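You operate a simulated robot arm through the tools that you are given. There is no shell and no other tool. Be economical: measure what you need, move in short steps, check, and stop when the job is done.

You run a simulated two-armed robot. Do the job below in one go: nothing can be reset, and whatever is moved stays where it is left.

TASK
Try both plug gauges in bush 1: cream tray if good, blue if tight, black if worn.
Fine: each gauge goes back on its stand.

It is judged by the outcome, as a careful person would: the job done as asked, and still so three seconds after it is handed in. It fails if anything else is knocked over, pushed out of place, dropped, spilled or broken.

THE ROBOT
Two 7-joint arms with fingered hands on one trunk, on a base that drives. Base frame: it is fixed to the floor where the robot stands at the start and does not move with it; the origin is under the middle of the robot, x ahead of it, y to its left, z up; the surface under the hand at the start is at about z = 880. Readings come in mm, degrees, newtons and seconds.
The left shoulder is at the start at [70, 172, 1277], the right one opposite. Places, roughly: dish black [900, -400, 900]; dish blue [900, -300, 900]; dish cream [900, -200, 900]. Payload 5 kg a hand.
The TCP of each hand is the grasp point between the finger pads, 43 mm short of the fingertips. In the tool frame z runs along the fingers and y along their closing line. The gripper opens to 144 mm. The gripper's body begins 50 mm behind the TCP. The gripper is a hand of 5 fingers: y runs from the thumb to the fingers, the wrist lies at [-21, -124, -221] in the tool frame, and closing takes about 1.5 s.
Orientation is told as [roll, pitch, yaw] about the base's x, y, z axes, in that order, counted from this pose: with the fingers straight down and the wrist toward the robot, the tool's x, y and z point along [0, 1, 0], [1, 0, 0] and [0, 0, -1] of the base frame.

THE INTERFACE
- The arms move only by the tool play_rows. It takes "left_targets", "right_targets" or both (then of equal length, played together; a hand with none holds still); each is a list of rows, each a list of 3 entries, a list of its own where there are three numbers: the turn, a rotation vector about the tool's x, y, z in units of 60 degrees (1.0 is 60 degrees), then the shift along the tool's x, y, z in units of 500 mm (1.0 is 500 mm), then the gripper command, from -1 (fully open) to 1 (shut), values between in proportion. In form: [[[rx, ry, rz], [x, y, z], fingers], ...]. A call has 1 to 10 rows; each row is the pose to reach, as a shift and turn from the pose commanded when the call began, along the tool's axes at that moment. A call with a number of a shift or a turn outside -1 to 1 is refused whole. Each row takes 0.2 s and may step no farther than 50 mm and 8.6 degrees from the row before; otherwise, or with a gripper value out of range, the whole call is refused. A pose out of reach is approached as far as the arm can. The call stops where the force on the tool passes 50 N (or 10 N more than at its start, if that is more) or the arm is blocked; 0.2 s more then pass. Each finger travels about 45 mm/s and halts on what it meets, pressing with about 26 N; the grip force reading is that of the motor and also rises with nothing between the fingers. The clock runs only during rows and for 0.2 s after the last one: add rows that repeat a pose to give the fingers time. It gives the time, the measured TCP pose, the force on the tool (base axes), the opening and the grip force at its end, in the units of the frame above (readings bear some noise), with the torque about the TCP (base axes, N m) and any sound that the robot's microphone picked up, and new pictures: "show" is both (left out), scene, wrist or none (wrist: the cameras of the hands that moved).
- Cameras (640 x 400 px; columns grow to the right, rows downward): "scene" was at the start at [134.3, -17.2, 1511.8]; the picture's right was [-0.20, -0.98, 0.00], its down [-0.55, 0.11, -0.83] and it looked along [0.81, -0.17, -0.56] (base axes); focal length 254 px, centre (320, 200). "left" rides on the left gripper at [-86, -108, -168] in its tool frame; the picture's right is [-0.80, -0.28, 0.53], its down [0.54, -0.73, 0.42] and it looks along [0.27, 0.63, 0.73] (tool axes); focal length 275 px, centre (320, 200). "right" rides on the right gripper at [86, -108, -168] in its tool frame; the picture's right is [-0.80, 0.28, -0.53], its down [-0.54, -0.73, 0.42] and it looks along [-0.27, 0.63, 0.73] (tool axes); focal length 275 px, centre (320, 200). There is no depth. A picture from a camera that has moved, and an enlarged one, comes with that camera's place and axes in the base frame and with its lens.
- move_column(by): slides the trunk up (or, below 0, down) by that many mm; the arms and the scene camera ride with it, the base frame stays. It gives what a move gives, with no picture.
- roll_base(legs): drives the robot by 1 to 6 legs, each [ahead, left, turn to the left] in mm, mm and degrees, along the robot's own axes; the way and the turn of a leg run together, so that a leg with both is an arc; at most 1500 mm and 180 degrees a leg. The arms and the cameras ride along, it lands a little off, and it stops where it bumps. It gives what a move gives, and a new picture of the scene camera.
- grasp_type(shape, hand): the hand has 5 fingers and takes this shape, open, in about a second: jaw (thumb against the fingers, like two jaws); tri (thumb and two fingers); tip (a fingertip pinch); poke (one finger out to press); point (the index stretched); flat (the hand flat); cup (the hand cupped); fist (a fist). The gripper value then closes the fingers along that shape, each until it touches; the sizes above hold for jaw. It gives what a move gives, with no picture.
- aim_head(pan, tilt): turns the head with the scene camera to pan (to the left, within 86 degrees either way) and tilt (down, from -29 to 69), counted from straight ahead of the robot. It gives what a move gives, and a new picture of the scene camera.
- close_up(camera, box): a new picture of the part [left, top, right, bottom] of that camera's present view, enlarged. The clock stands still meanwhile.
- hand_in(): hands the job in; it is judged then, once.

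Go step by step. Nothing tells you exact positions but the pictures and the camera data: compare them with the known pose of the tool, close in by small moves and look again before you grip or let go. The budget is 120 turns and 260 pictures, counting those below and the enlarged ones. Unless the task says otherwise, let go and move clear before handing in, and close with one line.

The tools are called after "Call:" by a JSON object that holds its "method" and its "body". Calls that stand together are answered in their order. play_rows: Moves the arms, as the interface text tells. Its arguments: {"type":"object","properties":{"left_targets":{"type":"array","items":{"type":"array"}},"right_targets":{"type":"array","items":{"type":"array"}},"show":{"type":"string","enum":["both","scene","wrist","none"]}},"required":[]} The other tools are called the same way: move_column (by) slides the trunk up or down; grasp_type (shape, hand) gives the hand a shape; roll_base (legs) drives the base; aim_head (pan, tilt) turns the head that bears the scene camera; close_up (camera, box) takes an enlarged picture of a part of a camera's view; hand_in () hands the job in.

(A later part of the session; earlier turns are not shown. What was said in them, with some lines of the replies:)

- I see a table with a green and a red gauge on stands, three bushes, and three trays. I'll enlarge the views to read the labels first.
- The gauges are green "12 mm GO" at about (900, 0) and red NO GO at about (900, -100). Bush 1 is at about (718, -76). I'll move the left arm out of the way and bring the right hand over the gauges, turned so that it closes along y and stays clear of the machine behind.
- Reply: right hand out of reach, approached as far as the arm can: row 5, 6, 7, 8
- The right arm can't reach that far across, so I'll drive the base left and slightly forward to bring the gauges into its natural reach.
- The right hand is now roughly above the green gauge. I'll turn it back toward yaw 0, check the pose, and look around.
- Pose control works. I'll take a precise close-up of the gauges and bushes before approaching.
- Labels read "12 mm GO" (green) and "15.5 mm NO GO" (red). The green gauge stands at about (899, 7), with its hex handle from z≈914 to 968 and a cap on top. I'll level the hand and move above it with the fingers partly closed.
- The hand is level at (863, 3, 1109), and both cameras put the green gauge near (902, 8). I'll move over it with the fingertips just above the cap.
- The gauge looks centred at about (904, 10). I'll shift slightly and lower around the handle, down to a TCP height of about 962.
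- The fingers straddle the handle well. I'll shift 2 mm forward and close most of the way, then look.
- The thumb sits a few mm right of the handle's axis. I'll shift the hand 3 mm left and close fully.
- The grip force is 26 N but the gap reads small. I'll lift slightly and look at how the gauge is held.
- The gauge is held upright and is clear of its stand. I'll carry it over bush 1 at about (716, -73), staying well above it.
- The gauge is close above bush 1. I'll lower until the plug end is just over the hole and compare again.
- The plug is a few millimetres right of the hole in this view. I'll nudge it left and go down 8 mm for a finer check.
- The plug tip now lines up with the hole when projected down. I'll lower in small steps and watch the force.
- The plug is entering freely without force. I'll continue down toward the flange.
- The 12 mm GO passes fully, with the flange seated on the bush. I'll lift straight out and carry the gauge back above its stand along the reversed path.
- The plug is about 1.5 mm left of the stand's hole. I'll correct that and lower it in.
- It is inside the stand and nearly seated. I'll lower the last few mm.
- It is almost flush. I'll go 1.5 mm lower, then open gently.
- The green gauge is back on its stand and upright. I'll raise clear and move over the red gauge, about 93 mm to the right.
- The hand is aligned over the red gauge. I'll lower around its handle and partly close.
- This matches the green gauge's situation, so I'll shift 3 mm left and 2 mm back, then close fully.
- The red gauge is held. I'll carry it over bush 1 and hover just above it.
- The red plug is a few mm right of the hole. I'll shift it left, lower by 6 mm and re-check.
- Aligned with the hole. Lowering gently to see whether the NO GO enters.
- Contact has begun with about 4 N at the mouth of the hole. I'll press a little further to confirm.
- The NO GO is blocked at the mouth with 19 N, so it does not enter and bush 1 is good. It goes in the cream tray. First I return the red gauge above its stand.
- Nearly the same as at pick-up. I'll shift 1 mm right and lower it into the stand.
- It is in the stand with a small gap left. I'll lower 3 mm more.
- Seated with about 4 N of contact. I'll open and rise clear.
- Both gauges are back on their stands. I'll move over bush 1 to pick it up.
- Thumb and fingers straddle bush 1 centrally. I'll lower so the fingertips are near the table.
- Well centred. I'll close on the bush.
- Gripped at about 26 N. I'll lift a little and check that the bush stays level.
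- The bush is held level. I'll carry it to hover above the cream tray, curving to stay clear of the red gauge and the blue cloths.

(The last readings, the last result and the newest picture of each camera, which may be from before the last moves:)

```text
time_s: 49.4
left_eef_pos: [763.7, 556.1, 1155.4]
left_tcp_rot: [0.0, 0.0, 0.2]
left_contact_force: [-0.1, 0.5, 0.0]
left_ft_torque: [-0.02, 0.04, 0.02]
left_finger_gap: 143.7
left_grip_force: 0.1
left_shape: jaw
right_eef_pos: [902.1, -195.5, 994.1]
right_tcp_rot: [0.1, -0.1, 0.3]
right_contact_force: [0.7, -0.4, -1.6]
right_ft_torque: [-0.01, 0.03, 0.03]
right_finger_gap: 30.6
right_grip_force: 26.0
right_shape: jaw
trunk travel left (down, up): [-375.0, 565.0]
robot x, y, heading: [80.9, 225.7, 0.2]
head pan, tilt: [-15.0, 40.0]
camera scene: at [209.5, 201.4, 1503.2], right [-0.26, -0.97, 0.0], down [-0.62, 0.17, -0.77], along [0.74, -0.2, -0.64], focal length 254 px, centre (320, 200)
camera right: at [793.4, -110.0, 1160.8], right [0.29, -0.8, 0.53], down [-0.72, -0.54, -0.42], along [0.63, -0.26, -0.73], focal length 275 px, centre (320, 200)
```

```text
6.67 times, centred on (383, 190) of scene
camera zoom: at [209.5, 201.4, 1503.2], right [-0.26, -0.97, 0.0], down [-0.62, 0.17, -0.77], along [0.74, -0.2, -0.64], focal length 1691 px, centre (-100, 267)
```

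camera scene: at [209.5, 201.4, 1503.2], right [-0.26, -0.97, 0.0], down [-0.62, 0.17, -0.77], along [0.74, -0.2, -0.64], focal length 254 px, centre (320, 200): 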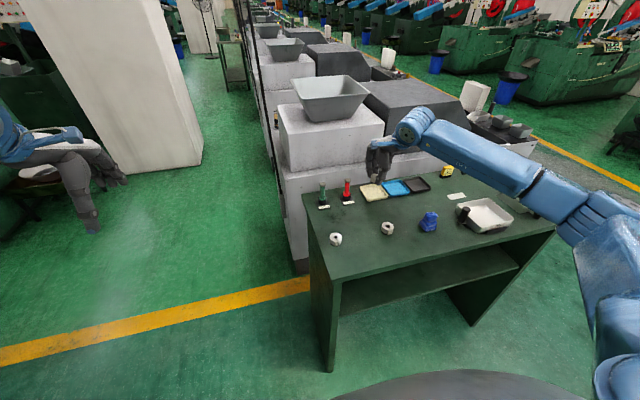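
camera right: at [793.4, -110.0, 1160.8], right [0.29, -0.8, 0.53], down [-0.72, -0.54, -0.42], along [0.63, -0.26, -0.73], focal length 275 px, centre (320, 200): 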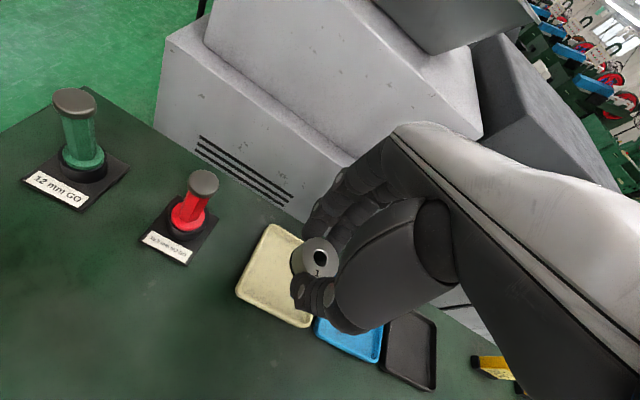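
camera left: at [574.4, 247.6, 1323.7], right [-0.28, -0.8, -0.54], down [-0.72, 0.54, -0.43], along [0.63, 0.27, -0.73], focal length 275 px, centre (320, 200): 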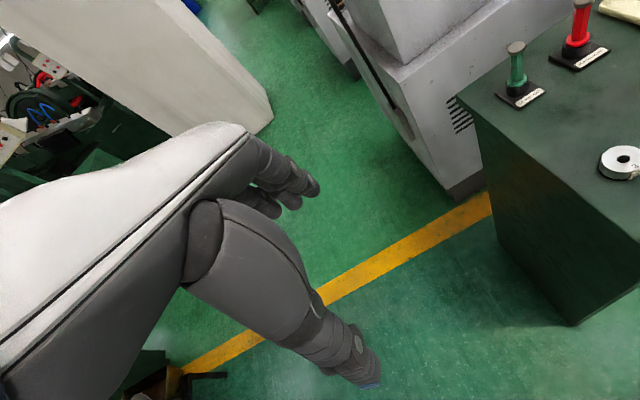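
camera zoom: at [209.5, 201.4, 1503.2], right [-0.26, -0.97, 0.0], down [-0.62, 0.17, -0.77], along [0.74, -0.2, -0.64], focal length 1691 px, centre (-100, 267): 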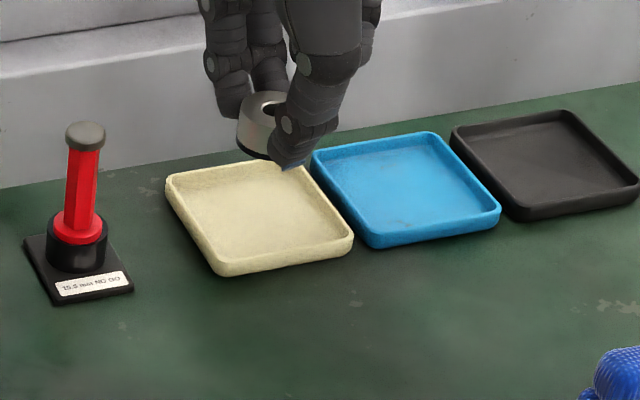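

The bush appears centred over the cream tray. I'll lower most of the way and check.

Call:
{"method": "play_rows", "body": {"right_targets": [[[0, 0, 0], [-0.002, 0, 0.03], 1], [[0, 0, 0], [-0.002, 0, 0.06], 1], [[0, 0, 0], [-0.002, 0, 0.09], 1], [[0, 0, 0], [-0.002, 0, 0.096], 1]], "show": "wrist"}}

Call:
{"method": "close_up", "body": {"camera": "scene", "box": [351, 170, 415, 210]}}

```text
time_s: 50.4
left_eef_pos: [765.3, 556.1, 1154.5]
left_tcp_rot: [0.0, -0.1, 0.0]
left_contact_force: [-0.1, -0.2, 0.1]
left_ft_torque: [0.02, 0.0, 0.0]
left_finger_gap: 143.7
left_grip_force: 0.0
left_shape: jaw
right_eef_pos: [902.7, -196.2, 944.1]
right_tcp_rot: [0.2, -0.1, 0.1]
right_contact_force: [-0.5, -0.5, -1.4]
right_ft_torque: [-0.01, 0.01, 0.02]
right_finger_gap: 30.5
right_grip_force: 26.1
right_shape: jaw
trunk travel left (down, up): [-375.0, 565.0]
robot x, y, heading: [81.3, 220.6, -0.1]
head pan, tilt: [-15.0, 40.0]
camera right: at [794.0, -112.0, 1111.1], right [0.29, -0.8, 0.53], down [-0.72, -0.54, -0.43], along [0.63, -0.26, -0.73], focal length 275 px, centre (320, 200)
```

right: 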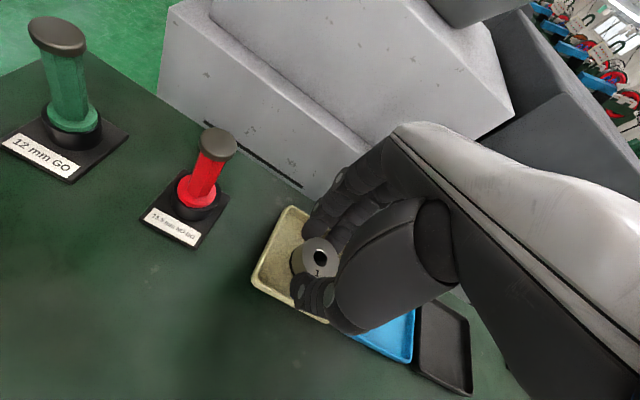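

```text
10.00 times, centred on (383, 190) of scene
camera zoom: at [209.4, 201.0, 1503.2], right [-0.26, -0.97, 0.0], down [-0.62, 0.17, -0.77], along [0.74, -0.2, -0.64], focal length 2536 px, centre (-310, 300)
```

zoom: 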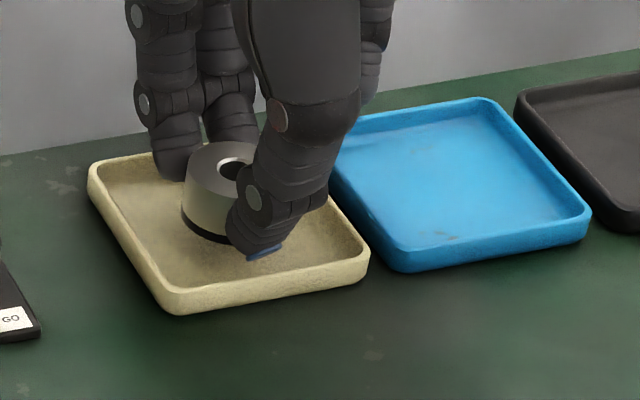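

Centred, and the fingers fit inside the rim. I'll lower the last stretch gently.

Call:
{"method": "play_rows", "body": {"right_targets": [[[0, 0, 0], [0, 0, 0.008], 1], [[0, 0, 0], [0, 0, 0.014], 1], [[0, 0, 0], [0, 0, 0.019], 1], [[0, 0, 0], [0, 0, 0.022], 1]], "show": "none"}}

Call:
{"method": "close_up", "body": {"camera": "scene", "box": [351, 170, 415, 210]}}

```text
time_s: 51.4
left_eef_pos: [764.6, 555.7, 1156.4]
left_tcp_rot: [0.0, 0.0, 0.1]
left_contact_force: [1.0, -0.5, -0.4]
left_ft_torque: [0.04, -0.02, 0.01]
left_finger_gap: 143.7
left_grip_force: 0.1
left_shape: jaw
right_eef_pos: [903.7, -196.6, 934.8]
right_tcp_rot: [0.1, -0.1, 0.2]
right_contact_force: [2.1, 0.5, 2.0]
right_ft_torque: [0.03, 0.06, -0.01]
right_finger_gap: 30.8
right_grip_force: 25.7
right_shape: jaw
trunk travel left (down, up): [-375.0, 565.0]
robot x, y, heading: [79.8, 219.5, 0.1]
head pan, tilt: [-15.0, 40.0]
```

```text
10.00 times, centred on (383, 190) of scene
camera zoom: at [209.3, 201.3, 1503.3], right [-0.26, -0.97, 0.0], down [-0.62, 0.17, -0.77], along [0.74, -0.2, -0.64], focal length 2536 px, centre (-310, 300)
```

zoom: 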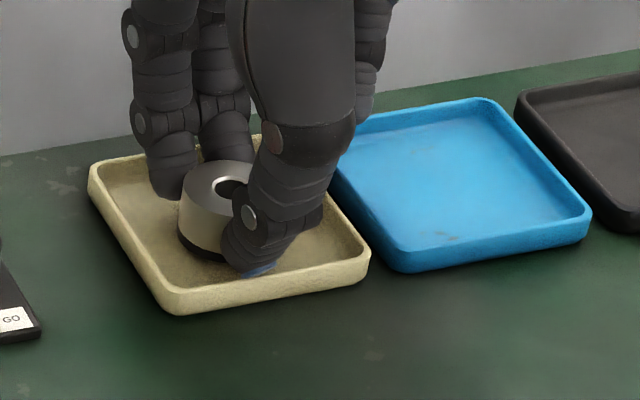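

First light contact. Another 1.5 mm to settle.

Call:
{"method": "play_rows", "body": {"right_targets": [[[0, 0, 0], [0, 0, 0.0015], 1], [[0, 0, 0], [0, 0, 0.003], 1], [[0, 0, 0], [0, 0, 0.003], 1]], "show": "wrist"}}

Call:
{"method": "close_up", "body": {"camera": "scene", "box": [351, 170, 415, 210]}}

```text
time_s: 52.2
left_eef_pos: [765.5, 555.4, 1156.1]
left_tcp_rot: [0.0, 0.0, 0.1]
left_contact_force: [-0.5, 0.1, 0.3]
left_ft_torque: [-0.02, 0.03, -0.02]
left_finger_gap: 143.9
left_grip_force: 0.0
left_shape: jaw
right_eef_pos: [903.0, -196.1, 933.1]
right_tcp_rot: [0.1, 0.0, 0.1]
right_contact_force: [4.0, -0.2, 5.2]
right_ft_torque: [0.02, 0.05, -0.01]
right_finger_gap: 31.4
right_grip_force: 26.1
right_shape: jaw
trunk travel left (down, up): [-375.0, 565.0]
robot x, y, heading: [80.2, 222.7, -0.4]
head pan, tilt: [-15.0, 40.0]
camera right: at [794.3, -111.3, 1100.0], right [0.28, -0.8, 0.53], down [-0.72, -0.54, -0.43], along [0.63, -0.26, -0.73], focal length 275 px, centre (320, 200)
```

right: 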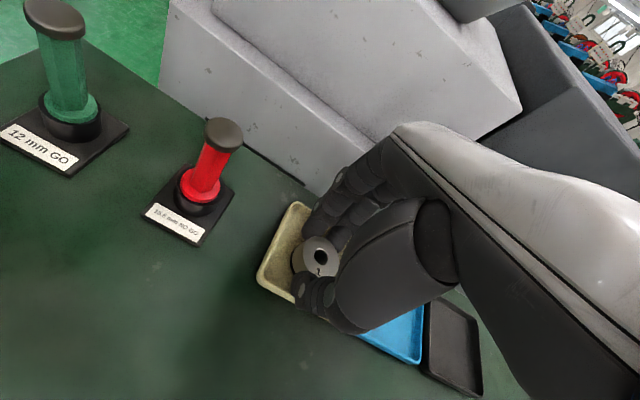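

```text
10.00 times, centred on (383, 190) of scene
camera zoom: at [209.2, 201.4, 1503.2], right [-0.26, -0.97, 0.0], down [-0.62, 0.17, -0.77], along [0.74, -0.2, -0.64], focal length 2536 px, centre (-310, 300)
```

zoom: 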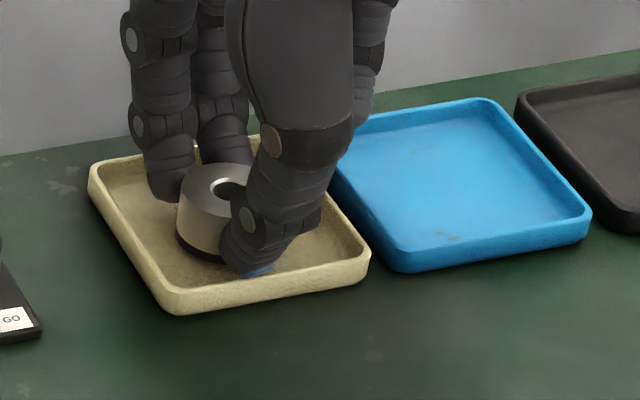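

Seated on the tray floor. I'll open just enough, then rise straight up.

Call:
{"method": "play_rows", "body": {"right_targets": [[[0, 0, 0], [0, 0, 0], 0.7], [[0, 0, 0], [0, 0, 0], 0.5], [[0, 0, 0], [0, 0, 0], 0.42], [[0, 0, 0], [0, 0, 0], 0.38], [[0, 0, 0], [0, 0, -0.004], 0.38], [[0, 0, 0], [0, 0, -0.02], 0.38]], "show": "none"}}

Call:
{"method": "close_up", "body": {"camera": "scene", "box": [351, 170, 415, 210]}}

```text
time_s: 53.6
left_eef_pos: [764.0, 556.4, 1157.0]
left_tcp_rot: [0.0, 0.0, 0.0]
left_contact_force: [-1.1, -0.3, 0.3]
left_ft_torque: [-0.03, -0.04, -0.01]
left_finger_gap: 143.5
left_grip_force: 0.0
left_shape: jaw
right_eef_pos: [901.8, -196.1, 942.6]
right_tcp_rot: [0.1, 0.0, 0.1]
right_contact_force: [-0.1, 0.3, 0.3]
right_ft_torque: [0.0, 0.03, 0.02]
right_finger_gap: 44.5
right_grip_force: 0.0
right_shape: jaw
trunk travel left (down, up): [-375.0, 565.0]
robot x, y, heading: [77.7, 221.6, 0.1]
head pan, tilt: [-15.0, 40.0]
```

```text
10.00 times, centred on (383, 190) of scene
camera zoom: at [208.6, 201.3, 1503.2], right [-0.26, -0.97, 0.0], down [-0.62, 0.17, -0.77], along [0.74, -0.2, -0.64], focal length 2536 px, centre (-310, 300)
```

zoom: 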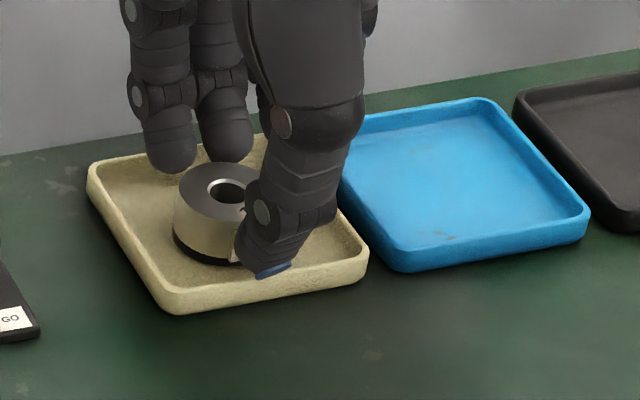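

The bush is released and stays flat in the tray. I'll rise clear and back away, then check everything.

Call:
{"method": "play_rows", "body": {"right_targets": [[[0, 0, 0], [0, 0, -0.04], 0.3], [[0, 0, 0], [0, 0, -0.1], 0.2], [[0, 0, 0], [0, 0, -0.18], 0], [[0, 0, 0], [0, -0.06, -0.24], 0], [[0, 0, 0], [-0.03, -0.14, -0.3], 0], [[0, 0, 0], [-0.1, -0.2, -0.34], 0], [[0, 0, 0], [-0.17, -0.26, -0.36], 0]], "show": "scene"}}

Call:
{"method": "close_up", "body": {"camera": "scene", "box": [300, 165, 460, 265]}}

```text
refused: row 5 steps farther than a row can; nothing moved
```

```text
4.00 times, centred on (380, 215) of scene
camera zoom: at [208.6, 201.3, 1503.2], right [-0.26, -0.97, 0.0], down [-0.62, 0.17, -0.77], along [0.74, -0.2, -0.64], focal length 1014 px, centre (80, 140)
```

zoom: 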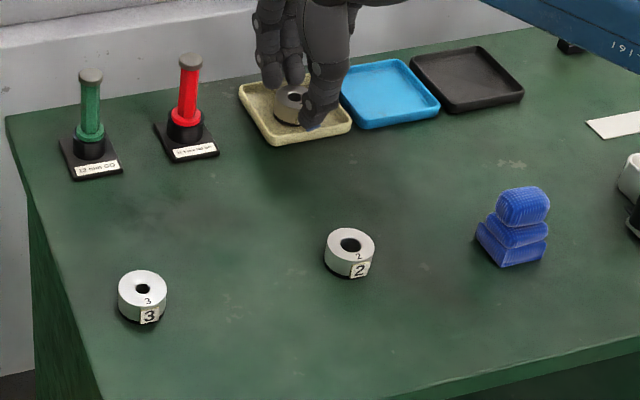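

One step was too long, so nothing moved. I'll repeat it with shorter steps.

Call:
{"method": "play_rows", "body": {"right_targets": [[[0, 0, 0], [0, 0, -0.04], 0.3], [[0, 0, 0], [0, 0, -0.1], 0.2], [[0, 0, 0], [0, 0, -0.18], 0], [[0, 0, 0], [0, -0.06, -0.23], 0], [[0, 0, 0], [-0.03, -0.12, -0.28], 0], [[0, 0, 0], [-0.08, -0.18, -0.31], 0], [[0, 0, 0], [-0.13, -0.24, -0.33], 0], [[0, 0, 0], [-0.17, -0.3, -0.35], 0]], "show": "scene"}}

Call:
{"method": "close_up", "body": {"camera": "scene", "box": [300, 165, 428, 245]}}

```text
time_s: 55.4
left_eef_pos: [762.2, 556.1, 1157.6]
left_tcp_rot: [0.0, -0.1, 0.1]
left_contact_force: [-0.7, 0.0, 0.4]
left_ft_torque: [-0.02, -0.06, -0.02]
left_finger_gap: 144.0
left_grip_force: 0.0
left_shape: jaw
right_eef_pos: [750.8, -281.6, 1117.2]
right_tcp_rot: [0.3, -0.2, 0.2]
right_contact_force: [1.6, 1.0, -0.1]
right_ft_torque: [-0.02, -0.03, 0.02]
right_finger_gap: 72.0
right_grip_force: 0.1
right_shape: jaw
trunk travel left (down, up): [-375.0, 565.0]
robot x, y, heading: [80.8, 225.7, -0.1]
head pan, tilt: [-15.0, 40.0]
camera scene: at [207.2, 200.9, 1503.4], right [-0.26, -0.97, 0.0], down [-0.62, 0.17, -0.77], along [0.74, -0.2, -0.64], focal length 254 px, centre (320, 200)
```

scene: 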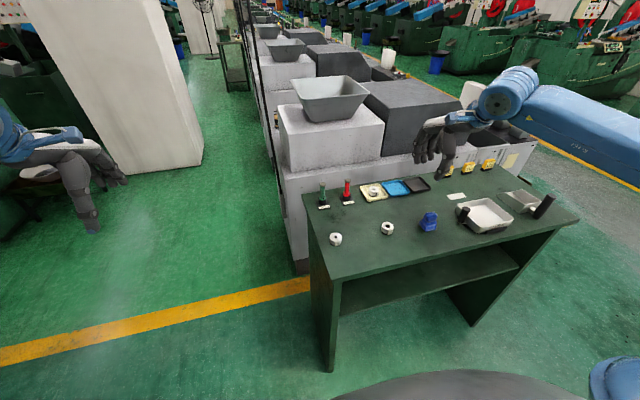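

```text
5.00 times, centred on (364, 205) of scene
camera zoom: at [207.2, 200.9, 1503.4], right [-0.26, -0.97, 0.0], down [-0.62, 0.17, -0.77], along [0.74, -0.2, -0.64], focal length 1268 px, centre (100, 175)
```

zoom: 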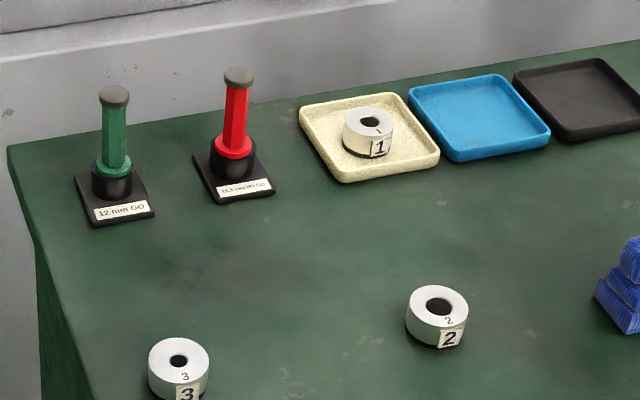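

Bush 1 lies flat in the cream tray, both gauges stand seated on their own stands, nothing else has moved, and the hand is clear. I'm handing in.

Call:
{"method": "hand_in", "body": {}}

```text
The job is handed in.
```

Bush 1 is good, so it is in the cream tray: the 12 mm GO gauge went in fully and the 15.5 mm NO GO gauge stopped at the mouth of the hole. Both gauges are back on their own stands.
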